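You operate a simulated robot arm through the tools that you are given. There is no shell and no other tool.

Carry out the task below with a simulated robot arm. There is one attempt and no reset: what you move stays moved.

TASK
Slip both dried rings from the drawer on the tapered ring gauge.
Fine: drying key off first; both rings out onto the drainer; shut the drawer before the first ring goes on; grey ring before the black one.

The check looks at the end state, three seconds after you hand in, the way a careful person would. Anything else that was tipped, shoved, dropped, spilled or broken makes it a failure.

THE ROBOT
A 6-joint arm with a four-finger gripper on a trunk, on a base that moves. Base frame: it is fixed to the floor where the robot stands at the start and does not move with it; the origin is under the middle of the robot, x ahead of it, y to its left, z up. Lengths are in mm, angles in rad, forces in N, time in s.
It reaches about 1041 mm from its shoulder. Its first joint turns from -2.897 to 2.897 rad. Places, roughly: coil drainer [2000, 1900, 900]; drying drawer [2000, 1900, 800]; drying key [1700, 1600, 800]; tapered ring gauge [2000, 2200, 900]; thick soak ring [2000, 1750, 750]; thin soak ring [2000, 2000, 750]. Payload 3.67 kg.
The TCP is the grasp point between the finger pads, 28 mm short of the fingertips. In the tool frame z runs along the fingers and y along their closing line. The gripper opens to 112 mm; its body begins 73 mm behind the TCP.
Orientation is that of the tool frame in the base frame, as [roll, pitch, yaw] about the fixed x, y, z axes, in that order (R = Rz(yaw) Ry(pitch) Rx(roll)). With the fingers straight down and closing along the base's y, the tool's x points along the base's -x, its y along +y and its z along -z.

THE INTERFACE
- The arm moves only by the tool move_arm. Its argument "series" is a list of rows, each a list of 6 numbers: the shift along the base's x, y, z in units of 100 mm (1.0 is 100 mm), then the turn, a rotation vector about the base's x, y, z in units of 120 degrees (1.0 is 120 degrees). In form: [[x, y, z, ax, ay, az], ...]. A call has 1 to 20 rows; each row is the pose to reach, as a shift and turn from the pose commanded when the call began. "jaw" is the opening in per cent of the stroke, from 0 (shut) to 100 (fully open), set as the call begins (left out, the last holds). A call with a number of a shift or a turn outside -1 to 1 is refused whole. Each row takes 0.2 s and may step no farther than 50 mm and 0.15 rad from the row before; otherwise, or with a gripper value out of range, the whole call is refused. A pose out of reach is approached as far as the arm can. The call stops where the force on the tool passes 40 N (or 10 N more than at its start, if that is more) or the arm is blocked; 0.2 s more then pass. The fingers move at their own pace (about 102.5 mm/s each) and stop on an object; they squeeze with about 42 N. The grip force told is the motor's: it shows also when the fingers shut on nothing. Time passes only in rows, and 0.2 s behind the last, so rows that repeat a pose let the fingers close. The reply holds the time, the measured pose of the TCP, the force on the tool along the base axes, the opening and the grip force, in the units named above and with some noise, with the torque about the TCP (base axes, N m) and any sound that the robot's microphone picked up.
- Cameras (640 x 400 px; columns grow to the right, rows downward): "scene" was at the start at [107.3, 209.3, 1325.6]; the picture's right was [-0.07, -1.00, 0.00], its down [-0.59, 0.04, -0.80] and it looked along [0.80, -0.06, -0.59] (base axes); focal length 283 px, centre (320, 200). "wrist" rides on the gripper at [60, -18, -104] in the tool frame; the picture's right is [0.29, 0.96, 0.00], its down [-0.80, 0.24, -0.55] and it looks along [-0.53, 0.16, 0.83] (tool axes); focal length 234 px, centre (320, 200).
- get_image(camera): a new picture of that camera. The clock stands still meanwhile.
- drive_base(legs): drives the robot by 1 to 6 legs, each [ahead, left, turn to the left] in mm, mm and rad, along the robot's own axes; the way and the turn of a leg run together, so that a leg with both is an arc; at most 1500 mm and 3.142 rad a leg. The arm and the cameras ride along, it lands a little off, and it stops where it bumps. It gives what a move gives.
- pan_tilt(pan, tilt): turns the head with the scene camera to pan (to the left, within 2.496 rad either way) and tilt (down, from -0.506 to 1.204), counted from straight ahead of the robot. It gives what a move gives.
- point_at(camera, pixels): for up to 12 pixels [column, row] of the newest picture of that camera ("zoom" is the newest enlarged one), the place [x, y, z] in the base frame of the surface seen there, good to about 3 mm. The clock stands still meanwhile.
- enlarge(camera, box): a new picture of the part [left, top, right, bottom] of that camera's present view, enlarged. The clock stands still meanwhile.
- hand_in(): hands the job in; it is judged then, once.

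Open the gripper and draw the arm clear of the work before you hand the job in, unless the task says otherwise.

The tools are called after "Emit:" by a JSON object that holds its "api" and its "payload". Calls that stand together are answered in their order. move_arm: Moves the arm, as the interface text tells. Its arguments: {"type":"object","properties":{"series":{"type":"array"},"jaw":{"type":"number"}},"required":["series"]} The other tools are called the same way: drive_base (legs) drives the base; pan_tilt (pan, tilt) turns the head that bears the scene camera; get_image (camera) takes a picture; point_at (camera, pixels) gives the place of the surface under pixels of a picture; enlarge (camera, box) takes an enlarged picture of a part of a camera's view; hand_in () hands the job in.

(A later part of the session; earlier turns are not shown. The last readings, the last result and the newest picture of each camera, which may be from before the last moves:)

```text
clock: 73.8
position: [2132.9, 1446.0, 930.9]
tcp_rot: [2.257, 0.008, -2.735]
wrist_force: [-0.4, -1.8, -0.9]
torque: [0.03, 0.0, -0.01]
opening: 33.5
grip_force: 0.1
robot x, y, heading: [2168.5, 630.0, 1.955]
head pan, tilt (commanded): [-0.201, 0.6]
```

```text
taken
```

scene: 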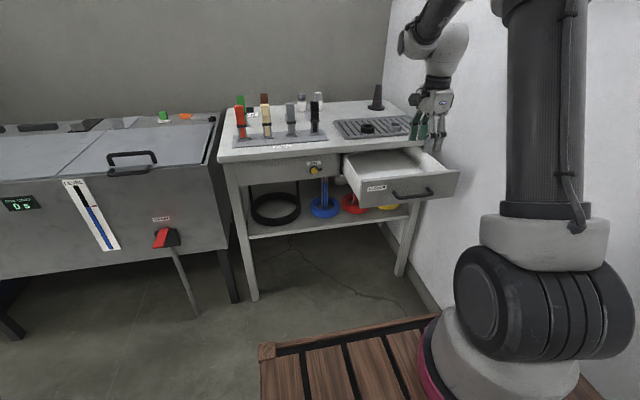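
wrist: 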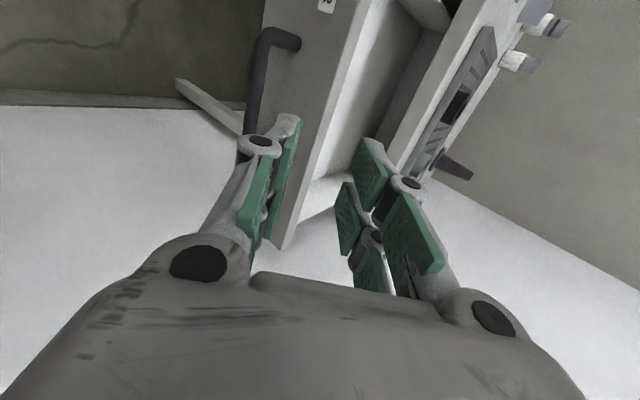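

Pose reached without limits. I go straight down 89 mm to the pre-grasp height.

Emit:
{"api": "move_arm", "payload": {"series": [[0, 0, -0.3, 0, 0, 0], [0, 0, -0.6, 0, 0, 0], [0, 0, -0.89, 0, 0, 0]]}}

Emit:
{"api": "get_image", "payload": {"camera": "wrist"}}

Emit:
{"api": "point_at", "payload": {"camera": "wrist", "pixels": [[345, 90], [335, 120], [325, 150], [316, 180]]}}

```text
clock: 74.6
position: [2132.0, 1444.6, 841.5]
tcp_rot: [2.259, 0.013, -2.734]
wrist_force: [-0.5, 0.3, 0.5]
torque: [0.02, -0.03, 0.0]
opening: 33.7
grip_force: 0.1
robot x, y, heading: [2168.6, 629.0, 1.962]
head pan, tilt (commanded): [-0.201, 0.6]
```

```text
taken
```

wrist: 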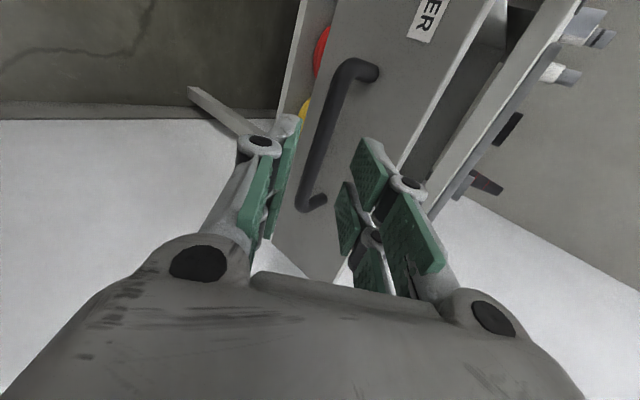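

```text
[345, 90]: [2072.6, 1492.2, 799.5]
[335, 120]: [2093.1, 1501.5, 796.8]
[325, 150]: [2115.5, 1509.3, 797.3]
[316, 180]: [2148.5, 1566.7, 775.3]
```

Bar measured at n≈609, z≈790. I advance 75 mm along the fingers so the bar comes between the pads.

Emit:
{"api": "move_arm", "payload": {"series": [[-0.08, 0.185, -0.15, 0, 0, 0], [-0.155, 0.37, -0.3, 0, 0, 0], [-0.231, 0.555, -0.45, 0, 0, 0]]}}

Emit:
{"api": "get_image", "payload": {"camera": "wrist"}}

```text
clock: 75.4
position: [2109.4, 1501.1, 796.2]
tcp_rot: [2.259, 0.01, -2.736]
wrist_force: [-0.6, -1.0, 0.0]
torque: [0.02, 0.01, -0.02]
opening: 33.5
grip_force: 0.1
robot x, y, heading: [2168.0, 624.4, 1.961]
head pan, tilt (commanded): [-0.201, 0.6]
```

```text
taken
```

wrist: 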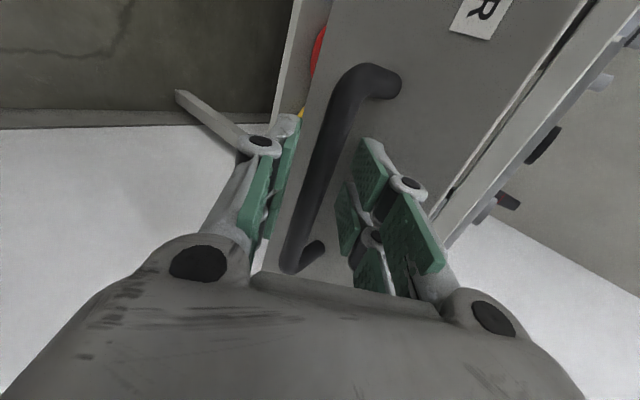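

The bar is between the pads. I grip it and push the drawer inward along [-0.38,0.925].

Emit:
{"api": "move_arm", "payload": {"series": [[0, 0, 0, 0, 0, 0], [0, 0, 0, 0, 0, 0], [0, 0, 0, 0, 0, 0], [-0.076, 0.185, 0, 0, 0, 0], [-0.152, 0.37, 0, 0, 0, 0], [-0.228, 0.555, 0, 0, 0, 0], [-0.304, 0.74, 0, 0, 0, 0], [-0.38, 0.925, 0, 0, 0, 0]], "jaw": 0}}

Emit:
{"api": "get_image", "payload": {"camera": "scene"}}

```text
clock: 77.2
position: [2070.3, 1593.6, 794.9]
tcp_rot: [2.262, 0.012, -2.733]
wrist_force: [-20.9, -9.5, -22.5]
torque: [-0.75, 1.48, -0.72]
opening: 13.2
grip_force: 44.8
robot x, y, heading: [2164.8, 627.3, 1.959]
head pan, tilt (commanded): [-0.201, 0.6]
```

```text
taken
```

scene: 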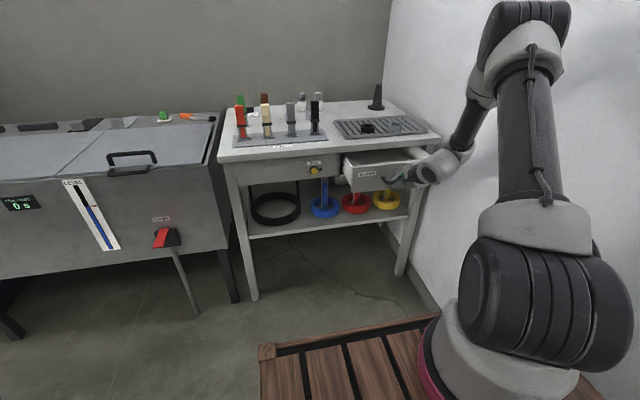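

Drawer is moving in; side (-21 N) and downward (-22 N) forces show about 1-2 mm of misalignment. I correct slightly (left and down) while pushing another 90 mm.

Emit:
{"api": "move_arm", "payload": {"series": [[-0.014, -0.006, -0.015, 0, 0, 0], [-0.09, 0.18, -0.018, 0, 0, 0], [-0.166, 0.364, -0.018, 0, 0, 0], [-0.242, 0.549, -0.018, 0, 0, 0], [-0.318, 0.734, -0.018, 0, 0, 0], [-0.37, 0.86, -0.018, 0, 0, 0]]}}

```text
clock: 78.6
position: [2035.4, 1680.7, 796.6]
tcp_rot: [2.258, 0.01, -2.736]
wrist_force: [1.6, 1.4, 5.5]
torque: [-0.61, 1.73, -0.2]
opening: 13.1
grip_force: 45.3
robot x, y, heading: [2169.0, 629.6, 1.96]
head pan, tilt (commanded): [-0.201, 0.6]
```

Forces are small now; about 38 mm remain. I push on in small steps until the stop is felt.

Emit:
{"api": "move_arm", "payload": {"series": [[-0.057, 0.139, 0, 0, 0, 0], [-0.095, 0.231, 0, 0, 0, 0], [-0.125, 0.305, 0, 0, 0, 0], [-0.14, 0.342, 0, 0, 0, 0], [-0.152, 0.37, 0, 0, 0, 0], [-0.163, 0.398, 0, 0, 0, 0], [-0.175, 0.425, 0, 0, 0, 0]]}}

Emit:
{"api": "get_image", "payload": {"camera": "scene"}}

Emit:
{"api": "enlarge", "payload": {"camera": "scene", "box": [300, 130, 470, 230]}}

```text
clock: 80.4
position: [2019.4, 1719.3, 794.6]
tcp_rot: [2.259, 0.009, -2.738]
wrist_force: [4.4, -18.3, 12.8]
torque: [-0.54, 1.23, -0.69]
opening: 13.3
grip_force: 44.8
robot x, y, heading: [2164.9, 628.3, 1.958]
head pan, tilt (commanded): [-0.201, 0.6]
stopped in row 7: the force on the tool passed its limit at 41 N (the readings are from after the stop); the commanded pose is now the measured one
```

```text
taken
```

scene: 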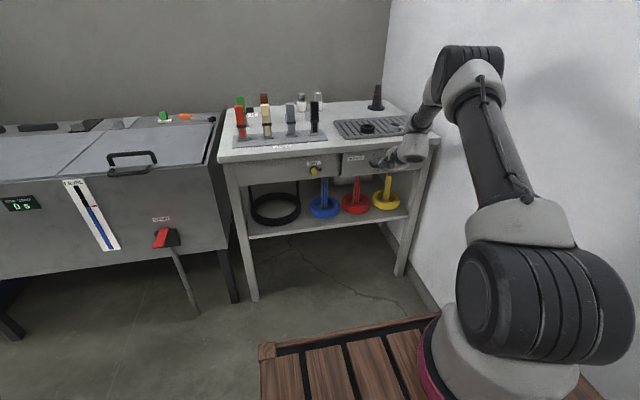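

```text
3.76 times, centred on (385, 180) of scene
```

zoom: 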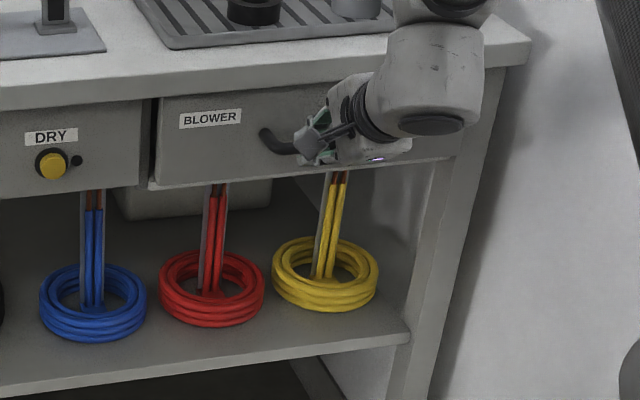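

The stop was felt (41 N) and the drawer face is flush with the panel. I open the jaw and retreat along the finger axis.

Emit:
{"api": "move_arm", "payload": {"series": [[0, 0, 0, 0, 0, 0], [0, 0, 0, 0, 0, 0], [0.055, -0.134, 0.12, 0, 0, 0], [0.11, -0.268, 0.24, 0, 0, 0], [0.165, -0.402, 0.36, 0, 0, 0], [0.22, -0.536, 0.476, 0, 0, 0], [0.3, -0.72, 0.65, 0, 0, 0]], "jaw": 29}}

Emit:
{"api": "get_image", "payload": {"camera": "wrist"}}

Emit:
{"api": "get_image", "payload": {"camera": "scene"}}

```text
clock: 82.0
position: [2048.2, 1646.1, 858.9]
tcp_rot: [2.263, 0.01, -2.738]
wrist_force: [-0.1, 0.0, -1.1]
torque: [-0.01, 0.02, 0.03]
opening: 32.3
grip_force: 0.0
robot x, y, heading: [2170.2, 629.8, 1.963]
head pan, tilt (commanded): [-0.201, 0.6]
```

```text
taken
```

wrist: 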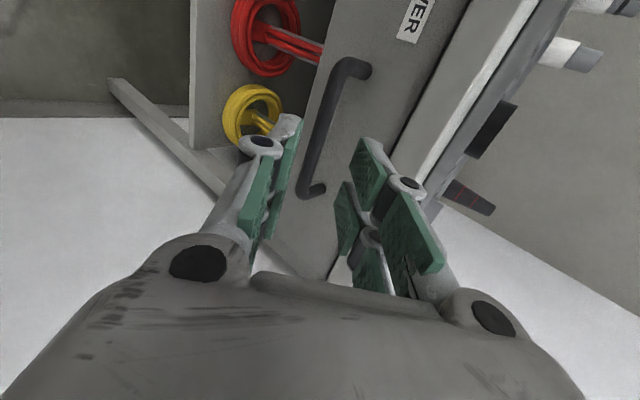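

```text
taken
```

scene: 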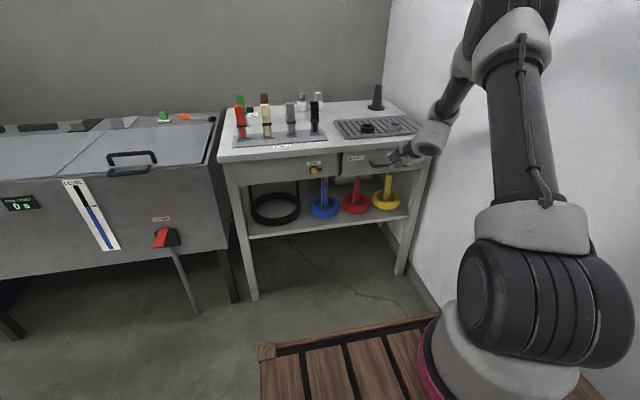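

Drawer is shut and the hand is free. I turn the fingers straight down again while rising, then rise further and draw back before driving up to the bench.

Emit:
{"api": "move_arm", "payload": {"series": [[0.02, -0.05, 0.14, -0.0553, -0.0234, 0], [0.04, -0.1, 0.28, -0.1106, -0.0467, 0], [0.06, -0.15, 0.43, -0.1659, -0.07, 0], [0.08, -0.2, 0.57, -0.2211, -0.0934, 0], [0.1, -0.25, 0.71, -0.2764, -0.1168, 0], [0.12, -0.3, 0.85, -0.3317, -0.1401, 0], [0.14, -0.35, 0.99, -0.387, -0.1635, 0]]}}

Emit:
{"api": "move_arm", "payload": {"series": [[0, 0, 0.4, 0, 0, 0], [0.05, -0.1, 0.75, 0, 0, 0], [0.1, -0.25, 0.99, 0, 0, 0]]}}

Emit:
{"api": "pan_tilt", "payload": {"pan": -0.4, "tilt": 0.75}}

Emit:
{"api": "get_image", "payload": {"camera": "scene"}}

```text
clock: 83.6
position: [2062.0, 1613.5, 959.4]
tcp_rot: [-3.139, 0.003, -2.731]
wrist_force: [-0.1, 0.3, -0.1]
torque: [0.02, 0.01, -0.03]
opening: 32.2
grip_force: 0.1
out of reach, approached as far as the arm can: row 1, 2
robot x, y, heading: [2164.5, 626.5, 1.958]
head pan, tilt (commanded): [-0.201, 0.6]
```

```text
clock: 84.4
position: [2073.6, 1586.7, 1057.0]
tcp_rot: [-3.141, 0.002, -2.73]
wrist_force: [-1.0, 1.4, -1.7]
torque: [-0.03, -0.03, 0.03]
opening: 32.5
grip_force: 0.0
robot x, y, heading: [2169.9, 626.1, 1.961]
head pan, tilt (commanded): [-0.201, 0.6]
```

```text
clock: 85.2
position: [2072.4, 1586.7, 1058.1]
tcp_rot: [-3.141, 0.001, -2.731]
wrist_force: [-0.1, 0.4, 0.2]
torque: [0.01, 0.02, -0.01]
opening: 32.8
grip_force: 0.0
robot x, y, heading: [2166.2, 631.8, 1.953]
head pan, tilt (commanded): [-0.4, 0.75]
```

```text
taken
```

scene: 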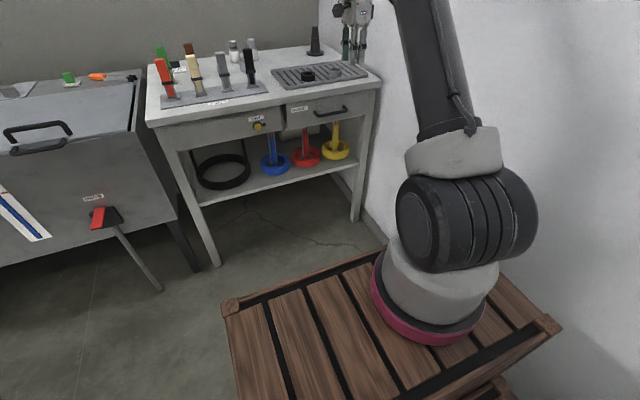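

I measure the deck corners, the arm base, the wall to the right, and the closed drawer face.

Emit:
{"api": "point_at", "payload": {"camera": "scene", "pixels": [[232, 306], [553, 325], [400, 330], [470, 340], [376, 300], [600, 250], [365, 225], [375, 240], [600, 380], [620, 300], [290, 125], [245, 130]]}}

Emit:
{"api": "enlarge", "payload": {"camera": "scene", "box": [230, 50, 390, 150]}}

```text
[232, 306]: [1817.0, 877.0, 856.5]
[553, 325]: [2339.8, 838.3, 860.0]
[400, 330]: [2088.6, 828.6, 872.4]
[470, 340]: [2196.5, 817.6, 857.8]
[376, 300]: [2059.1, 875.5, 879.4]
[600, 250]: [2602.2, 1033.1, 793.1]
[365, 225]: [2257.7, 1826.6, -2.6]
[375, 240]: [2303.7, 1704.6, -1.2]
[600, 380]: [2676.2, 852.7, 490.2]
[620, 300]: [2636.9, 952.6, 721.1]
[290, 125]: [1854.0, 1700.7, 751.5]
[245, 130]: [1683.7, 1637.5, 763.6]
```

```text
4.00 times, centred on (310, 100) of scene
```

zoom: 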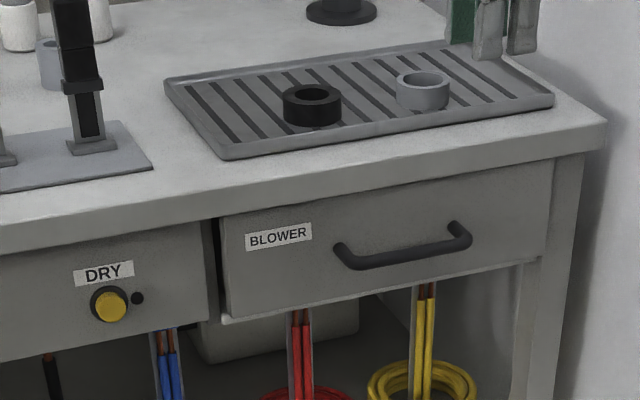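

The drawer face is back at its original closed plane, DRY LED dark, both rings upright on the drainer; wall is at u≈2800 so there is room on the right. I drive forward 380 and right 120 with the hand held high.

Emit:
{"api": "drive_base", "payload": {"legs": [[380, -120, 0]]}}

Emit:
{"api": "pan_tilt", "payload": {"pan": -0.3, "tilt": 0.75}}

Emit:
{"api": "get_image", "payload": {"camera": "scene"}}

Emit:
{"api": "get_image", "payload": {"camera": "wrist"}}

```text
clock: 87.7
position: [2044.0, 1985.7, 1056.8]
tcp_rot: [-3.142, 0.0, -2.734]
wrist_force: [1.3, -0.3, 0.3]
torque: [-0.01, -0.03, -0.03]
opening: 32.5
grip_force: 0.0
robot x, y, heading: [2135.8, 1028.6, 1.949]
head pan, tilt (commanded): [-0.4, 0.75]
```

```text
clock: 88.3
position: [2043.5, 1985.8, 1057.0]
tcp_rot: [-3.14, 0.003, -2.732]
wrist_force: [0.3, -0.1, 0.6]
torque: [0.04, 0.0, -0.03]
opening: 32.6
grip_force: 0.0
robot x, y, heading: [2130.9, 1024.1, 1.958]
head pan, tilt (commanded): [-0.3, 0.75]
```

```text
taken
```

scene: 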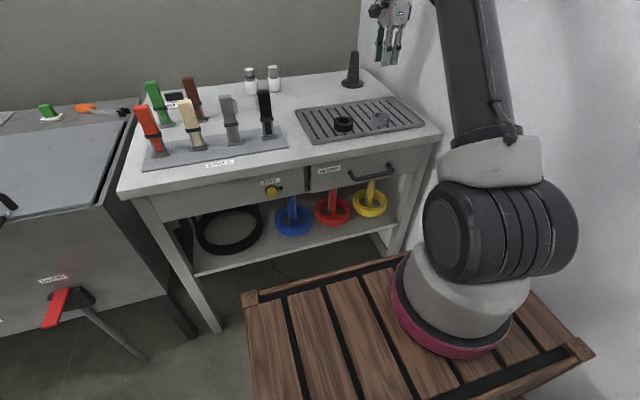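

```text
taken
```

wrist: 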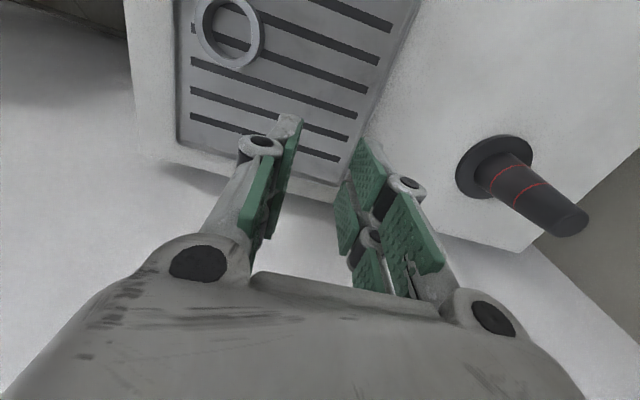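

Good view of rings and gauge. I enlarge and measure the gauge (axis, top, marks) from both cameras.

Emit:
{"api": "enlarge", "payload": {"camera": "scene", "box": [325, 40, 405, 95]}}

Emit:
{"api": "point_at", "payload": {"camera": "zoom", "pixels": [[228, 90], [228, 110], [215, 180], [205, 235], [170, 345], [285, 345], [225, 370], [185, 320], [265, 320], [210, 300]]}}

Emit:
{"api": "enlarge", "payload": {"camera": "wrist", "box": [440, 110, 610, 250]}}

```text
7.27 times, centred on (365, 68) of scene
```

zoom: 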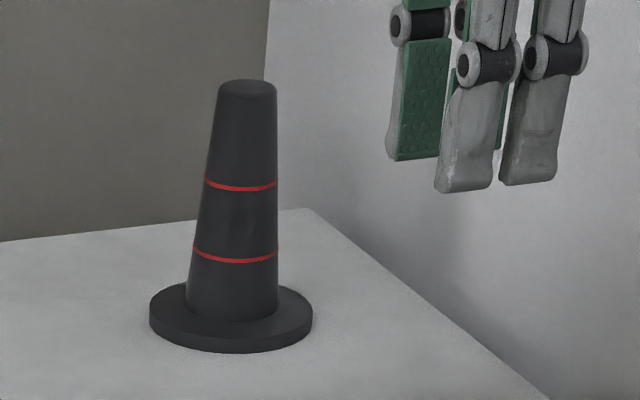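

```text
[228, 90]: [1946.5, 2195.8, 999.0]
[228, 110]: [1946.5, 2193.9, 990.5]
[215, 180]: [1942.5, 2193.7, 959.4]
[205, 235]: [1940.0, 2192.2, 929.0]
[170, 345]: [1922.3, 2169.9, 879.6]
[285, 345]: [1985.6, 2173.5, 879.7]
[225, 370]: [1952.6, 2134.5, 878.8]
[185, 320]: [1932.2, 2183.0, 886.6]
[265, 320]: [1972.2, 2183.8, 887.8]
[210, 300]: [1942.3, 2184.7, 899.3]
```

```text
2.86 times, centred on (525, 180) of wrist
```

zoom: 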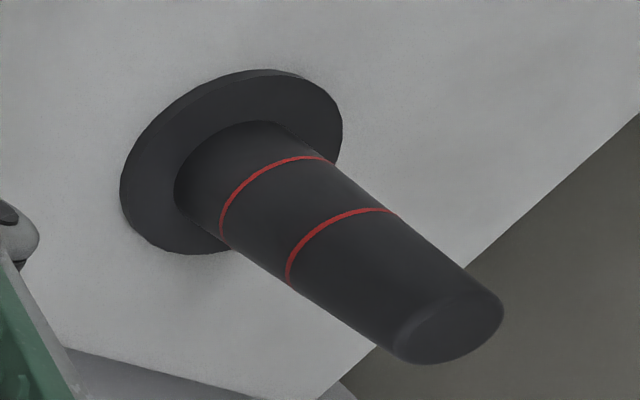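

I measure the gauge's top face and base disc points in the wrist enlargement.

Emit:
{"api": "point_at", "payload": {"camera": "zoom", "pixels": [[449, 328], [410, 345], [490, 308], [462, 302], [435, 355], [140, 150], [230, 85], [325, 100], [160, 220], [270, 180], [330, 230]]}}

Emit:
{"api": "enlarge", "payload": {"camera": "scene", "box": [320, 95, 410, 150]}}

```text
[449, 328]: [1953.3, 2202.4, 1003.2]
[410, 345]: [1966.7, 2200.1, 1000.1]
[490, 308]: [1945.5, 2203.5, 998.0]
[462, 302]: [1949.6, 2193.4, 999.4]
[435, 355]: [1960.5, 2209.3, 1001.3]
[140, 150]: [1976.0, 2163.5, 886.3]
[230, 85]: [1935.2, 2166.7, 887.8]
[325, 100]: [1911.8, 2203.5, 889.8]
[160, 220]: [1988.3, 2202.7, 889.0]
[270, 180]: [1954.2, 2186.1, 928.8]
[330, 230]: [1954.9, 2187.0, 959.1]
```

```text
7.11 times, centred on (365, 122) of scene
```

zoom: 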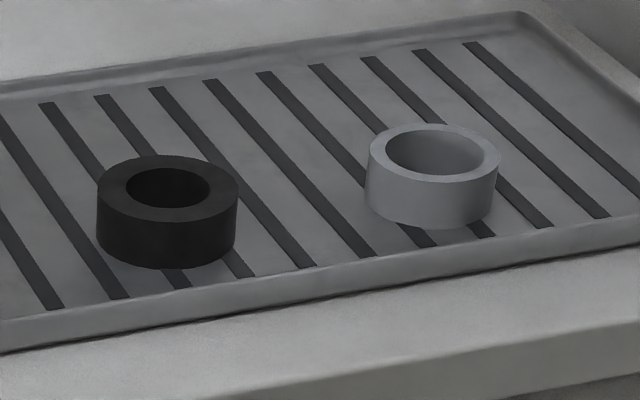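

Gauge axis ≈ [1953,2200], top z≈1000, base disc r≈39. Now I move above the grey ring at about [2040,1876] with jaw at ~70 mm and look.

Emit:
{"api": "move_arm", "payload": {"series": [[-0.01, -0.36, -0.1, 0, 0, 0], [-0.02, -0.7, -0.2, 0, 0, 0], [-0.03, -0.98, -0.3, 0, 0, 0]], "jaw": 63}}

Emit:
{"api": "move_arm", "payload": {"series": [[0, -0.12, -0.25, 0, 0, 0]]}}

Emit:
{"api": "get_image", "payload": {"camera": "wrist"}}

```text
clock: 89.1
position: [2038.8, 1887.3, 1027.4]
tcp_rot: [-3.141, 0.002, -2.733]
wrist_force: [1.0, 0.0, 0.1]
torque: [0.0, -0.01, 0.01]
opening: 70.7
grip_force: 0.0
robot x, y, heading: [2138.8, 1024.0, 1.955]
head pan, tilt (commanded): [-0.3, 0.75]
```

```text
clock: 89.5
position: [2038.2, 1875.6, 1001.5]
tcp_rot: [-3.14, 0.002, -2.733]
wrist_force: [0.9, -0.3, 0.1]
torque: [0.02, 0.01, 0.0]
opening: 70.5
grip_force: 0.0
robot x, y, heading: [2141.1, 1026.7, 1.955]
head pan, tilt (commanded): [-0.3, 0.75]
```

```text
taken
```

wrist: 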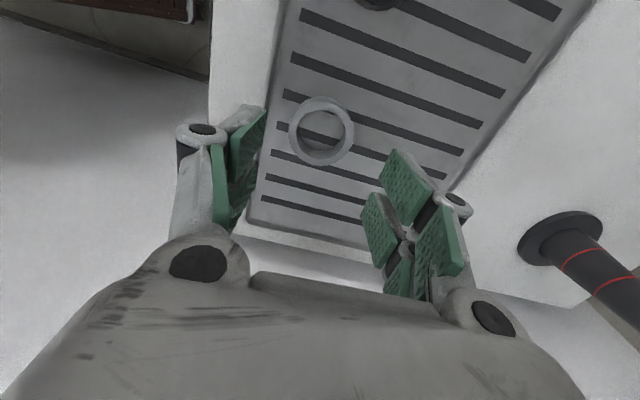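

The grey ring is at (321,130). I enlarge and measure its top annulus.

Emit:
{"api": "enlarge", "payload": {"camera": "wrist", "box": [276, 85, 366, 175]}}

Emit:
{"api": "point_at", "payload": {"camera": "wrist", "pixels": [[294, 130], [348, 129], [321, 102], [321, 158], [302, 110], [340, 110], [300, 150], [341, 149]]}}

```text
4.44 times, centred on (321, 130) of wrist
```

zoom: 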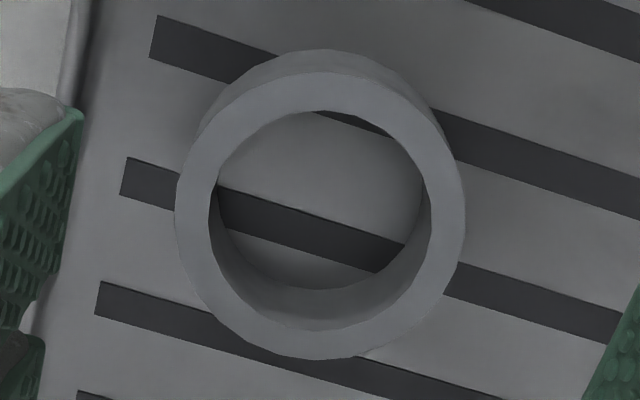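

```text
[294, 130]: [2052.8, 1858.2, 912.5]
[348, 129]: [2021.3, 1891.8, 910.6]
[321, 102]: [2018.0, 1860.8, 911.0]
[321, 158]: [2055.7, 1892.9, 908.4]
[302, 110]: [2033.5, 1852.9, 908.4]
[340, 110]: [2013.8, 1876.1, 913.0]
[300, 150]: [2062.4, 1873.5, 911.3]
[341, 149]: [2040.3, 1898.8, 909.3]
```

Ring centre [2037,1875.6] – under the gripper. I descend to z≈923.5 and check.

Emit:
{"api": "move_arm", "payload": {"series": [[-0.01, 0, -0.3, 0, 0, 0], [-0.01, 0, -0.55, 0, 0, 0], [-0.01, 0, -0.7, 0, 0, 0], [-0.01, 0, -0.775, 0, 0, 0]]}}

Emit:
{"api": "get_image", "payload": {"camera": "wrist"}}

```text
clock: 90.5
position: [2039.3, 1876.8, 925.8]
tcp_rot: [-3.141, 0.001, -2.734]
wrist_force: [-0.2, 0.0, 0.8]
torque: [0.05, -0.01, 0.01]
opening: 70.6
grip_force: 0.1
robot x, y, heading: [2137.2, 1027.4, 1.956]
head pan, tilt (commanded): [-0.3, 0.75]
```

```text
taken
```

wrist: 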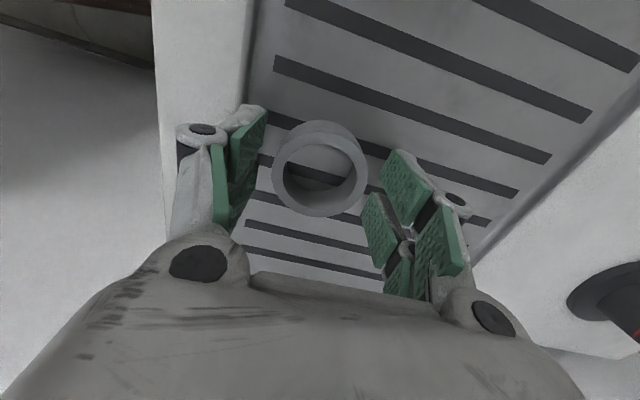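

The ring is between the pads at z≈925. I close on it and lift.

Emit:
{"api": "move_arm", "payload": {"series": [[0, 0, -0.02, 0, 0, 0], [0, 0, -0.02, 0, 0, 0], [0, 0, -0.02, 0, 0, 0], [0, 0, -0.02, 0, 0, 0]], "jaw": 30}}

Emit:
{"api": "move_arm", "payload": {"series": [[0, 0, 0.2, 0, 0, 0], [0, 0, 0.6, 0, 0, 0], [0, 0, 0.99, 0, 0, 0]]}}

Emit:
{"api": "move_arm", "payload": {"series": [[0, 0, 0.3, 0, 0, 0], [0, 0, 0.6, 0, 0, 0], [0, 0, 0.7, 0, 0, 0]]}}

Emit:
{"api": "get_image", "payload": {"camera": "wrist"}}

```text
clock: 91.5
position: [2038.8, 1877.3, 925.0]
tcp_rot: [3.14, 0.003, -2.734]
wrist_force: [-0.3, 0.8, 20.3]
torque: [0.16, -0.15, 0.01]
opening: 55.0
grip_force: 42.4
robot x, y, heading: [2137.8, 1028.0, 1.961]
head pan, tilt (commanded): [-0.3, 0.75]
```

```text
clock: 92.3
position: [2039.9, 1874.9, 1021.5]
tcp_rot: [-3.141, 0.0, -2.732]
wrist_force: [-0.7, 0.5, -0.8]
torque: [0.01, 0.04, -0.03]
opening: 55.2
grip_force: 41.8
robot x, y, heading: [2132.2, 1027.4, 1.954]
head pan, tilt (commanded): [-0.3, 0.75]
```

```text
clock: 93.1
position: [2040.2, 1875.9, 1091.2]
tcp_rot: [3.141, 0.002, -2.733]
wrist_force: [-0.2, -1.0, -0.3]
torque: [0.01, 0.0, 0.03]
opening: 55.2
grip_force: 42.2
robot x, y, heading: [2135.7, 1027.3, 1.957]
head pan, tilt (commanded): [-0.3, 0.75]
```

```text
taken
```

wrist: 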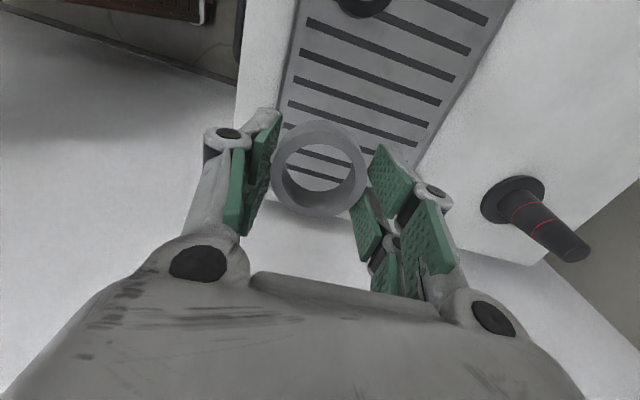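

Grey ring held (55.2 mm, 42 N) at z=1091, well above the gauge top. I drive forward 200 mm toward the gauge.

Emit:
{"api": "drive_base", "payload": {"legs": [[200, 0, 0]]}}

Emit:
{"api": "get_image", "payload": {"camera": "scene"}}

Emit:
{"api": "get_image", "payload": {"camera": "wrist"}}

```text
clock: 94.7
position: [1965.7, 2064.2, 1090.6]
tcp_rot: [3.14, 0.001, -2.735]
wrist_force: [-0.6, 0.4, 0.4]
torque: [0.0, -0.03, 0.0]
opening: 55.0
grip_force: 42.2
robot x, y, heading: [2053.2, 1217.0, 1.952]
head pan, tilt (commanded): [-0.3, 0.75]
```

```text
taken
```

scene: 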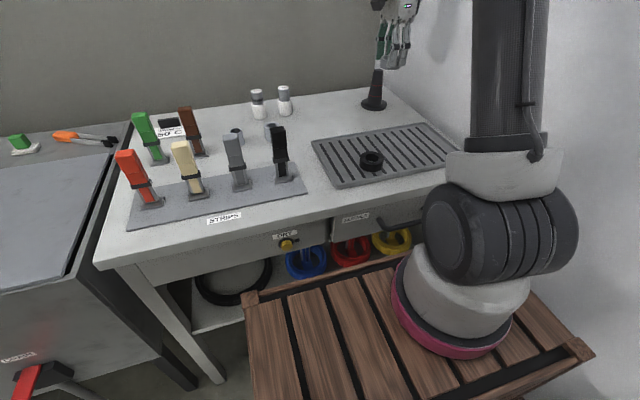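

```text
taken
```

wrist: 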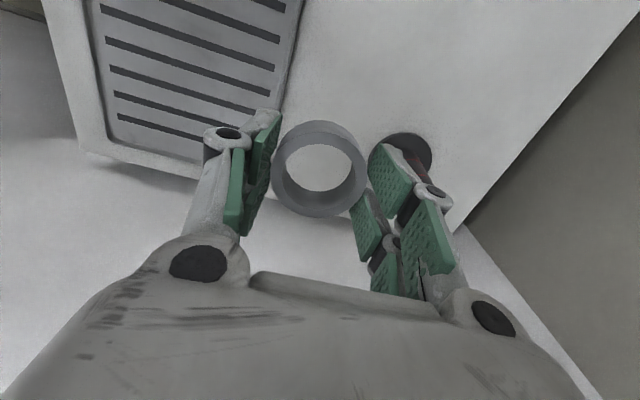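

Now the gauge is just beyond the right fingers. I measure the held ring's annulus relative to the TCP.

Emit:
{"api": "enlarge", "payload": {"camera": "wrist", "box": [254, 105, 384, 235]}}

Emit:
{"api": "point_at", "payload": {"camera": "wrist", "pixels": [[279, 175], [360, 173], [320, 137], [318, 210], [291, 149], [348, 147], [288, 199], [350, 197]]}}

```text
3.08 times, centred on (319, 170) of wrist
```

zoom: 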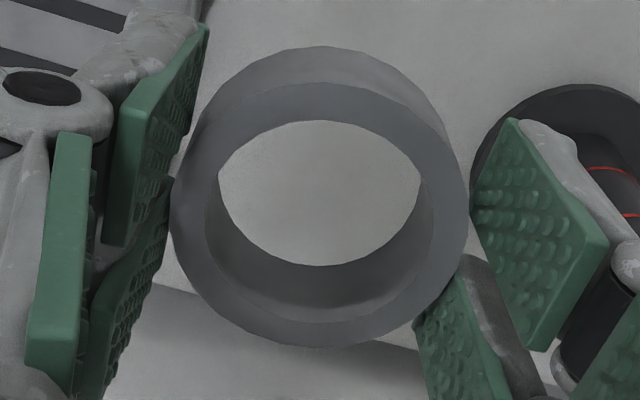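

```text
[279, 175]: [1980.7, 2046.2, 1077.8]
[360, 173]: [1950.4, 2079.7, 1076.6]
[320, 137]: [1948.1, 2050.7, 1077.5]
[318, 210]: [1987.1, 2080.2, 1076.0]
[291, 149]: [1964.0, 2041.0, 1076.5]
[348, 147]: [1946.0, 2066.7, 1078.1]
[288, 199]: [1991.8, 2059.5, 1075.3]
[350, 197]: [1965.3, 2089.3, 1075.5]
```

Held ring centre is at TCP +(1,0), its bottom ~36 mm below TCP. I move toward the gauge at this height and re-measure the cone.

Emit:
{"api": "move_arm", "payload": {"series": [[-0.03, 0.32, 0, 0, 0, 0], [-0.06, 0.64, 0, 0, 0, 0], [-0.09, 0.95, 0, 0, 0, 0]]}}

Emit:
{"api": "get_image", "payload": {"camera": "wrist"}}

Emit:
{"api": "enlarge", "payload": {"camera": "scene", "box": [330, 0, 440, 120]}}

```text
clock: 95.5
position: [1957.2, 2160.3, 1090.0]
tcp_rot: [-3.141, 0.002, -2.737]
wrist_force: [0.1, -1.2, 0.8]
torque: [0.07, -0.02, 0.06]
opening: 55.2
grip_force: 42.3
robot x, y, heading: [2056.2, 1213.5, 1.953]
head pan, tilt (commanded): [-0.3, 0.75]
```

```text
taken
```

wrist: 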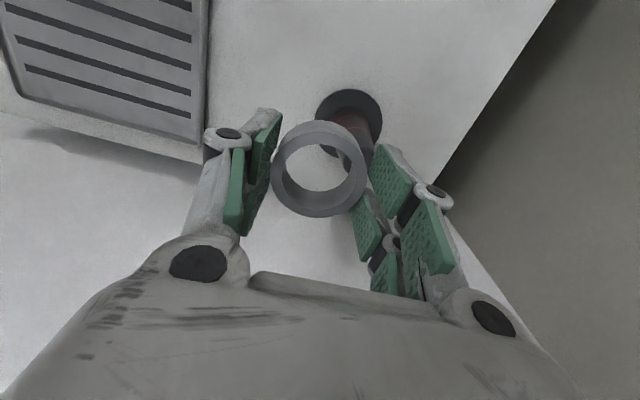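

```text
3.33 times, centred on (385, 60) of scene
```

zoom: 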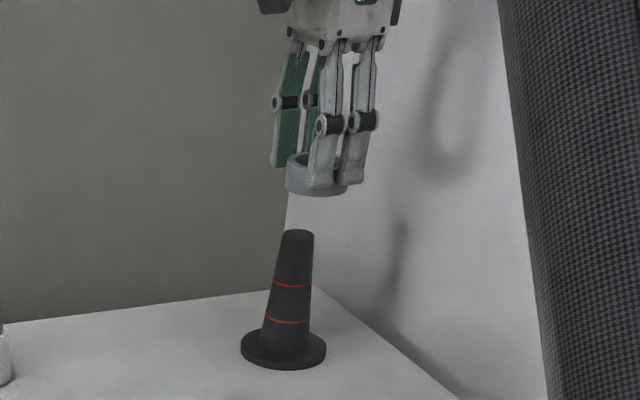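

I enlarge the wrist view around the gauge base to refine its centre.

Emit:
{"api": "enlarge", "payload": {"camera": "wrist", "box": [290, 75, 410, 175]}}

Emit:
{"api": "point_at", "payload": {"camera": "zoom", "pixels": [[140, 150], [165, 95], [215, 62], [285, 58], [350, 85], [385, 130], [395, 190], [370, 230], [240, 180], [300, 200], [340, 230]]}}

```text
4.00 times, centred on (350, 125) of wrist
```

zoom: 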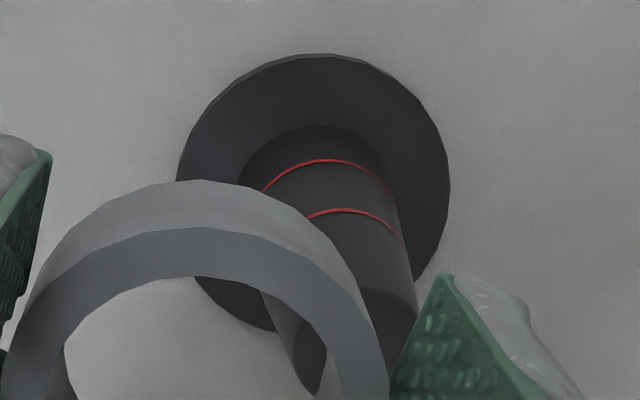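

```text
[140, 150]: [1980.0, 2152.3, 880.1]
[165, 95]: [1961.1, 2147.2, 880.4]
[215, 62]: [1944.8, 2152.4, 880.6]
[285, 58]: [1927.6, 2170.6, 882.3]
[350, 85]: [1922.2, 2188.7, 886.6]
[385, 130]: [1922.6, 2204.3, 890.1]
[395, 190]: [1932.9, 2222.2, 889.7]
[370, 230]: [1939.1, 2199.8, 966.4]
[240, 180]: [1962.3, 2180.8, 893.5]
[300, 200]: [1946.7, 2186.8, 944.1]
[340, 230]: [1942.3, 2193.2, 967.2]
```

I query points just inside the disc's rim for a circle fit.

Emit:
{"api": "point_at", "payload": {"camera": "zoom", "pixels": [[186, 160], [205, 120], [250, 82], [315, 60], [370, 70], [410, 100], [438, 145], [446, 200], [425, 255], [210, 285], [265, 322]]}}

```text
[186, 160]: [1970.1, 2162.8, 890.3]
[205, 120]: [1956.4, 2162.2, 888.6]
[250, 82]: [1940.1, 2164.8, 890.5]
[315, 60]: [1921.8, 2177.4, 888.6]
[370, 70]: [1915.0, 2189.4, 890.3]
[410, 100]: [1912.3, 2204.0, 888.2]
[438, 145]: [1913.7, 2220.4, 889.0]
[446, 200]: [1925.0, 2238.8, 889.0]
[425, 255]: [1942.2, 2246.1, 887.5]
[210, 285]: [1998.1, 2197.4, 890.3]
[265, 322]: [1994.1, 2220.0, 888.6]
```

Circle fit gives gauge axis ≈ [1954.7,2205]. I move the ring above it at the same height and check the alignment through the ring.

Emit:
{"api": "move_arm", "payload": {"series": [[-0.02, 0.22, 0, 0, 0, 0], [-0.035, 0.437, 0, 0, 0, 0]]}}

Emit:
{"api": "enlarge", "payload": {"camera": "wrist", "box": [244, 95, 394, 245]}}

Emit:
{"api": "enlarge", "payload": {"camera": "scene", "box": [330, 0, 440, 120]}}

```text
clock: 96.1
position: [1954.8, 2203.3, 1091.5]
tcp_rot: [-3.14, 0.0, -2.735]
wrist_force: [-0.6, -0.9, 0.7]
torque: [0.04, 0.02, -0.02]
opening: 55.1
grip_force: 42.0
robot x, y, heading: [2058.3, 1214.4, 1.953]
head pan, tilt (commanded): [-0.3, 0.75]
```

```text
2.67 times, centred on (319, 170) of wrist
```

zoom: 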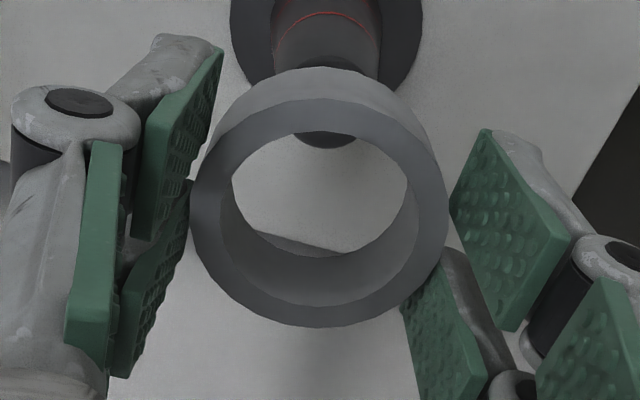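

```text
3.33 times, centred on (385, 60) of scene
```

zoom: 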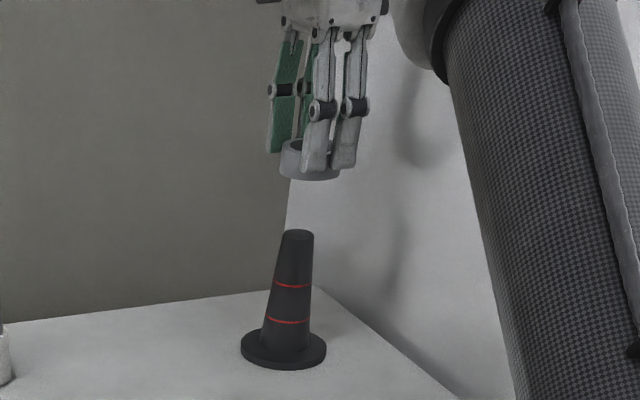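

Lateral alignment looks good (cone axis at column ~325 versus ring ~319 in the enlarged view). I check the other direction with measured points of the cone's top edge and the disc and ring.

Emit:
{"api": "enlarge", "payload": {"camera": "wrist", "box": [244, 75, 394, 225]}}

Emit:
{"api": "point_at", "payload": {"camera": "zoom", "pixels": [[325, 192], [305, 190], [345, 194], [325, 199], [245, 60], [410, 60], [415, 115], [240, 100], [205, 225], [432, 225], [320, 165], [318, 362]]}}

```text
2.67 times, centred on (319, 150) of wrist
```

zoom: 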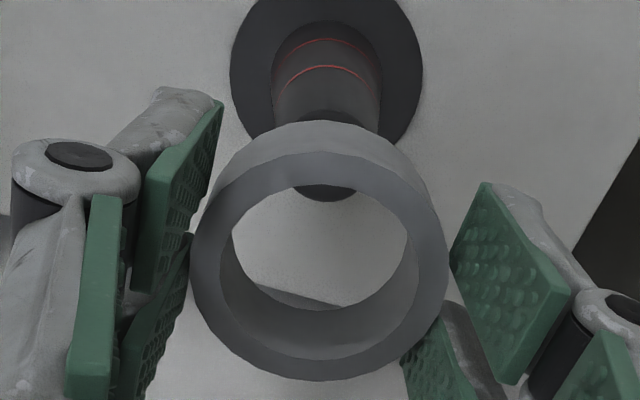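

```text
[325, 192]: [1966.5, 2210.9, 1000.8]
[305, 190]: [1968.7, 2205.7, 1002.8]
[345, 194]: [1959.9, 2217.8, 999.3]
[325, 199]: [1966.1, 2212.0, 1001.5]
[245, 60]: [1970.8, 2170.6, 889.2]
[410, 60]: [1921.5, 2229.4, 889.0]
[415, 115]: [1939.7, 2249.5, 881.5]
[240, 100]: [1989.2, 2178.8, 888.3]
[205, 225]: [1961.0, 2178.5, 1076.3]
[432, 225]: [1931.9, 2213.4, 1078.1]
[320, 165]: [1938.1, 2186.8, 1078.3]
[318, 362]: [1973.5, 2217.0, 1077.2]
```

Cone axis estimate is about (-2,+1.5) mm from the ring centre; with ±6 mm play at the tip that is safe. I correct and lower the ring over the tip, watching forces.

Emit:
{"api": "move_arm", "payload": {"series": [[-0.02, 0.015, -0.2, 0, 0, 0], [-0.02, 0.015, -0.4, 0, 0, 0], [-0.02, 0.015, -0.55, 0, 0, 0], [-0.02, 0.015, -0.65, 0, 0, 0], [-0.02, 0.015, -0.75, 0, 0, 0]]}}

Emit:
{"api": "enlarge", "payload": {"camera": "wrist", "box": [244, 75, 394, 225]}}

Emit:
{"api": "enlarge", "payload": {"camera": "scene", "box": [330, 0, 440, 120]}}

```text
clock: 97.3
position: [1951.3, 2206.2, 1016.6]
tcp_rot: [3.141, 0.001, -2.736]
wrist_force: [0.2, 0.1, -0.4]
torque: [0.02, 0.03, -0.01]
opening: 54.9
grip_force: 41.6
robot x, y, heading: [2060.7, 1215.9, 1.96]
head pan, tilt (commanded): [-0.3, 0.75]
```

```text
2.67 times, centred on (319, 150) of wrist
```

zoom: 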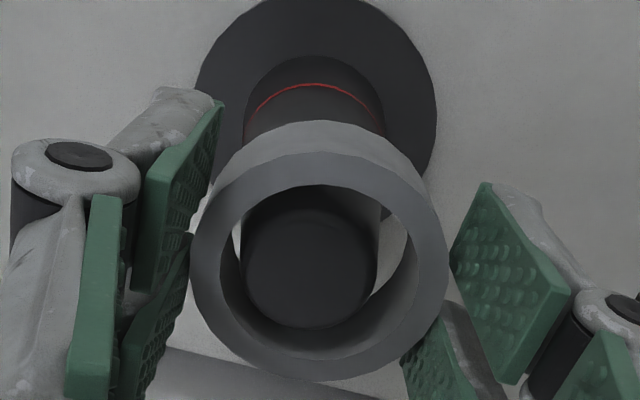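

```text
3.33 times, centred on (385, 60) of scene
```

zoom: 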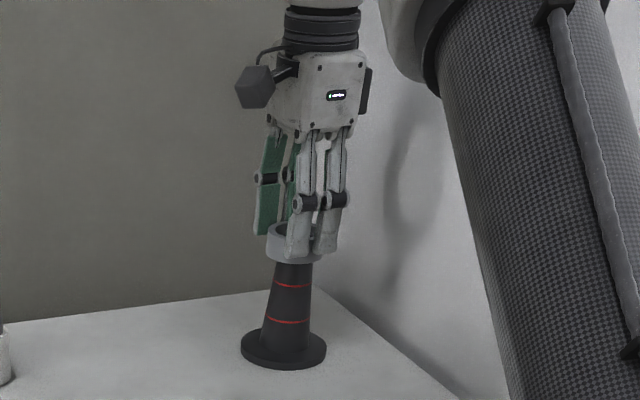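

The tip is inside the ring, off by about 2 mm left in view (pixels 310 vs 320). I correct (+1.7,-1.4) and lower another 35 mm.

Emit:
{"api": "move_arm", "payload": {"series": [[0.017, -0.014, -0.05, 0, 0, 0], [0.017, -0.014, -0.15, 0, 0, 0], [0.017, -0.014, -0.25, 0, 0, 0], [0.017, -0.014, -0.35, 0, 0, 0]]}}

Emit:
{"api": "enlarge", "payload": {"camera": "wrist", "box": [244, 75, 394, 225]}}

Emit:
{"api": "enlarge", "payload": {"camera": "scene", "box": [330, 0, 440, 120]}}

```text
clock: 98.3
position: [1952.8, 2204.8, 980.2]
tcp_rot: [-3.141, 0.002, -2.734]
wrist_force: [-0.1, -0.1, -0.5]
torque: [0.0, -0.02, -0.01]
opening: 55.1
grip_force: 42.2
robot x, y, heading: [2057.1, 1214.5, 1.952]
head pan, tilt (commanded): [-0.3, 0.75]
```

```text
2.67 times, centred on (319, 150) of wrist
```

zoom: 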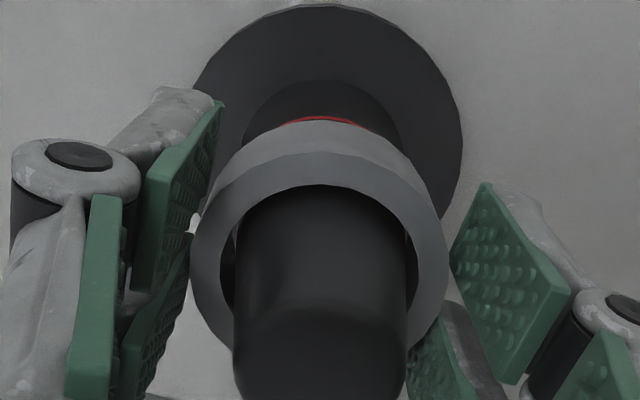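

```text
3.33 times, centred on (385, 60) of scene
```

zoom: 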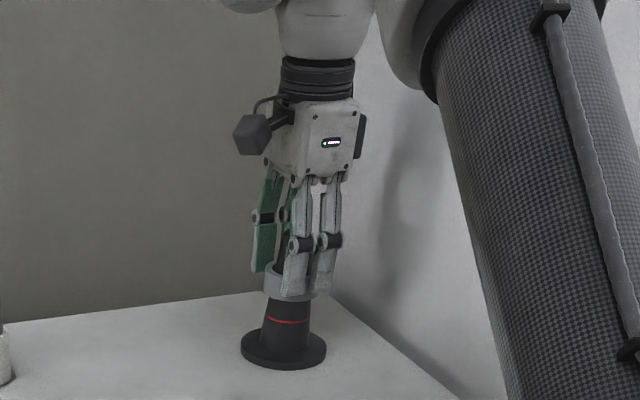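

Well centred, no force. I lower slowly toward the seat.

Emit:
{"api": "move_arm", "payload": {"series": [[0, 0, -0.03, 0, 0, 0], [0, 0, -0.06, 0, 0, 0], [0, 0, -0.09, 0, 0, 0], [0, 0, -0.11, 0, 0, 0]]}}

Emit:
{"api": "enlarge", "payload": {"camera": "scene", "box": [340, 40, 430, 120]}}

```text
clock: 99.3
position: [1952.4, 2204.0, 971.6]
tcp_rot: [3.14, 0.004, -2.736]
wrist_force: [1.4, 5.0, 5.5]
torque: [0.23, -0.08, 0.0]
opening: 55.0
grip_force: 42.0
robot x, y, heading: [2052.4, 1214.4, 1.949]
head pan, tilt (commanded): [-0.3, 0.75]
```

```text
5.00 times, centred on (385, 80) of scene
```

zoom: 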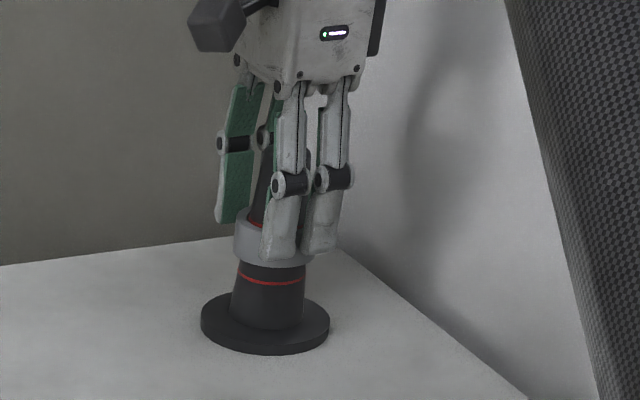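

Light contact: +5 N in y and z, so the cone pushes the ring a bit inward. I shift +1.5 mm that way and continue down slowly.

Emit:
{"api": "move_arm", "payload": {"series": [[0, 0.015, 0, 0, 0, 0], [0, 0.015, -0.02, 0, 0, 0], [0, 0.015, -0.04, 0, 0, 0], [0, 0.015, -0.06, 0, 0, 0]]}}

Emit:
{"api": "enlarge", "payload": {"camera": "wrist", "box": [244, 75, 394, 225]}}

```text
clock: 100.3
position: [1953.1, 2204.7, 967.2]
tcp_rot: [3.138, 0.003, -2.734]
wrist_force: [4.2, -7.8, 28.7]
torque: [-0.33, -0.22, -0.09]
opening: 55.2
grip_force: 41.8
robot x, y, heading: [2060.7, 1215.2, 1.949]
head pan, tilt (commanded): [-0.3, 0.75]
```

```text
2.67 times, centred on (319, 150) of wrist
```

zoom: 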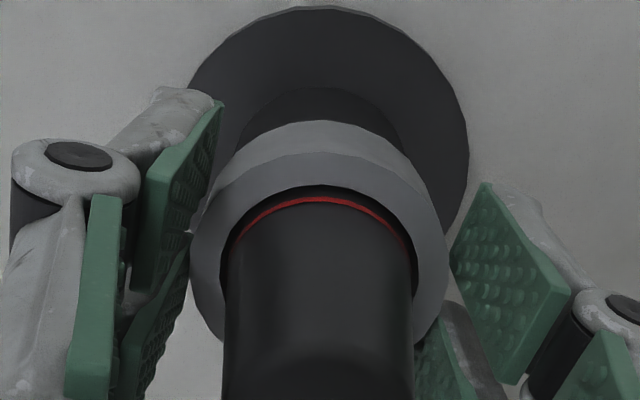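

Seated: 28.7 N upward at z=967, ring bottom ≈ 930 at the lower red mark. I open the jaw to release and rise straight up.

Emit:
{"api": "move_arm", "payload": {"series": [[0, 0, 0, 0, 0, 0], [0, 0, 0, 0, 0, 0], [0, 0, 0, 0, 0, 0], [0, 0, 0.1, 0, 0, 0], [0, 0, 0.3, 0, 0, 0]], "jaw": 64}}

Emit:
{"api": "get_image", "payload": {"camera": "wrist"}}

Emit:
{"api": "enlarge", "payload": {"camera": "scene", "box": [340, 40, 430, 120]}}

```text
clock: 101.5
position: [1951.6, 2205.9, 993.8]
tcp_rot: [3.141, 0.002, -2.735]
wrist_force: [-0.1, 0.5, -0.4]
torque: [-0.02, 0.01, -0.01]
opening: 71.7
grip_force: 0.1
robot x, y, heading: [2058.5, 1215.0, 1.955]
head pan, tilt (commanded): [-0.3, 0.75]
```

```text
taken
```

wrist: 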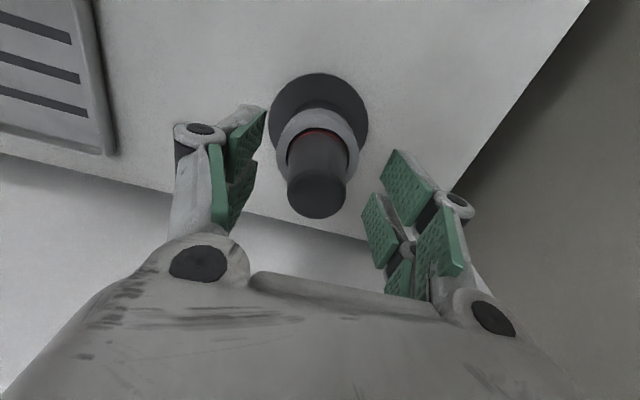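

```text
5.00 times, centred on (385, 80) of scene
```

zoom: 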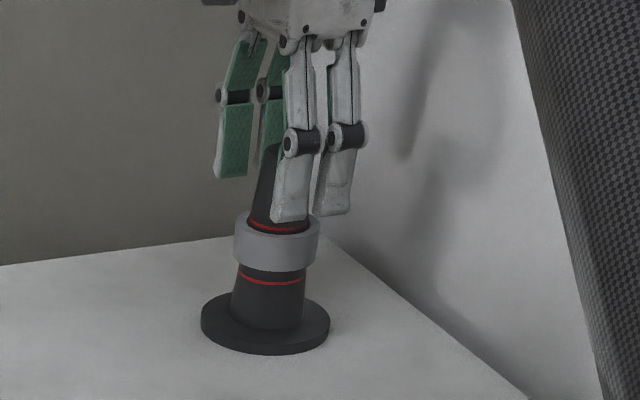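

The grey ring stays on the cone. I rise clear of the gauge and then inspect the ring's seating.

Emit:
{"api": "move_arm", "payload": {"series": [[0, 0, 0.3, 0, 0, 0], [0, 0, 0.6, 0, 0, 0], [0, 0, 0.97, 0, 0, 0]]}}

Emit:
{"api": "enlarge", "payload": {"camera": "scene", "box": [345, 50, 405, 115]}}

Emit:
{"api": "enlarge", "payload": {"camera": "wrist", "box": [254, 55, 384, 185]}}

```text
clock: 102.3
position: [1950.6, 2205.0, 1089.3]
tcp_rot: [-3.14, 0.001, -2.735]
wrist_force: [0.3, 0.3, -0.8]
torque: [-0.01, 0.03, -0.02]
opening: 71.6
grip_force: 0.1
robot x, y, heading: [2059.0, 1215.0, 1.951]
head pan, tilt (commanded): [-0.3, 0.75]
```

```text
6.15 times, centred on (375, 82) of scene
```

zoom: 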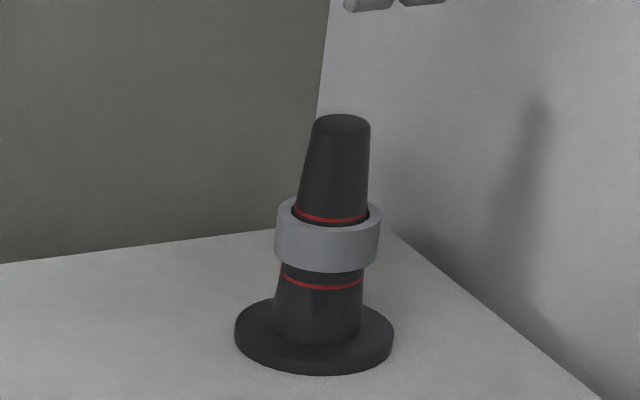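

```text
3.08 times, centred on (319, 120) of wrist
```

zoom: 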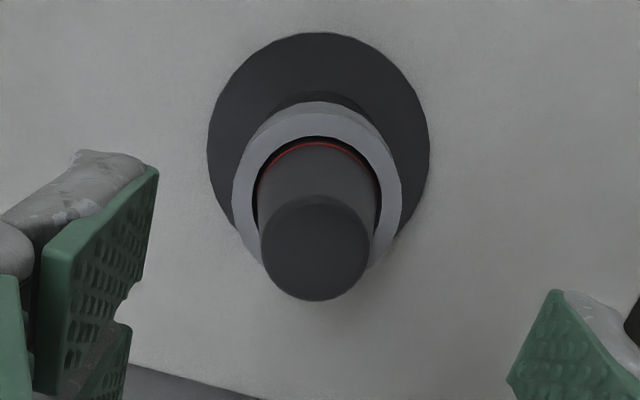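

Grey ring sits level on the cone. Now the black one: I drive back 200 mm with the hand high.

Emit:
{"api": "drive_base", "payload": {"legs": [[-200, 0, 0]]}}

Emit:
{"api": "move_arm", "payload": {"series": [[-0.17, -0.31, 0, 0, 0, 0], [-0.34, -0.62, 0, 0, 0, 0], [-0.52, -0.93, 0, 0, 0, 0]]}}

Emit:
{"api": "get_image", "payload": {"camera": "scene"}}

Emit:
{"api": "get_image", "payload": {"camera": "wrist"}}

```text
clock: 103.9
position: [2021.7, 2023.5, 1090.2]
tcp_rot: [3.141, 0.001, -2.733]
wrist_force: [-0.1, -0.2, 0.0]
torque: [-0.02, 0.01, 0.0]
opening: 71.4
grip_force: 0.0
robot x, y, heading: [2134.4, 1035.6, 1.953]
head pan, tilt (commanded): [-0.3, 0.75]
```

```text
clock: 104.7
position: [1969.2, 1931.2, 1089.4]
tcp_rot: [-3.141, 0.003, -2.735]
wrist_force: [0.8, -0.2, -0.5]
torque: [-0.04, 0.05, 0.02]
opening: 71.8
grip_force: 0.2
robot x, y, heading: [2131.2, 1035.0, 1.963]
head pan, tilt (commanded): [-0.3, 0.75]
```

```text
taken
```

scene: 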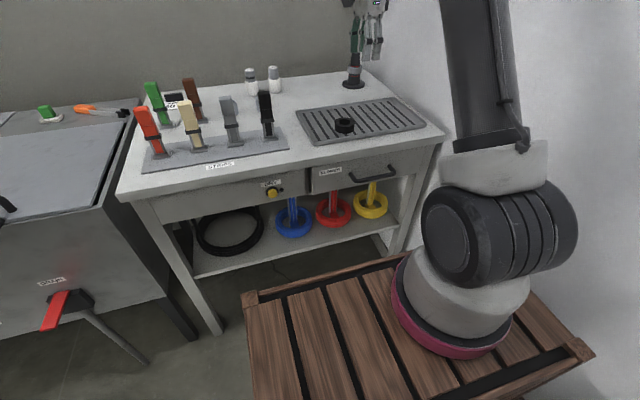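

```text
taken
```

wrist: 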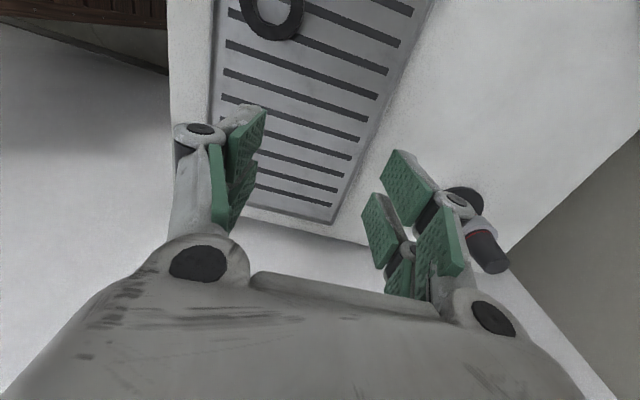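

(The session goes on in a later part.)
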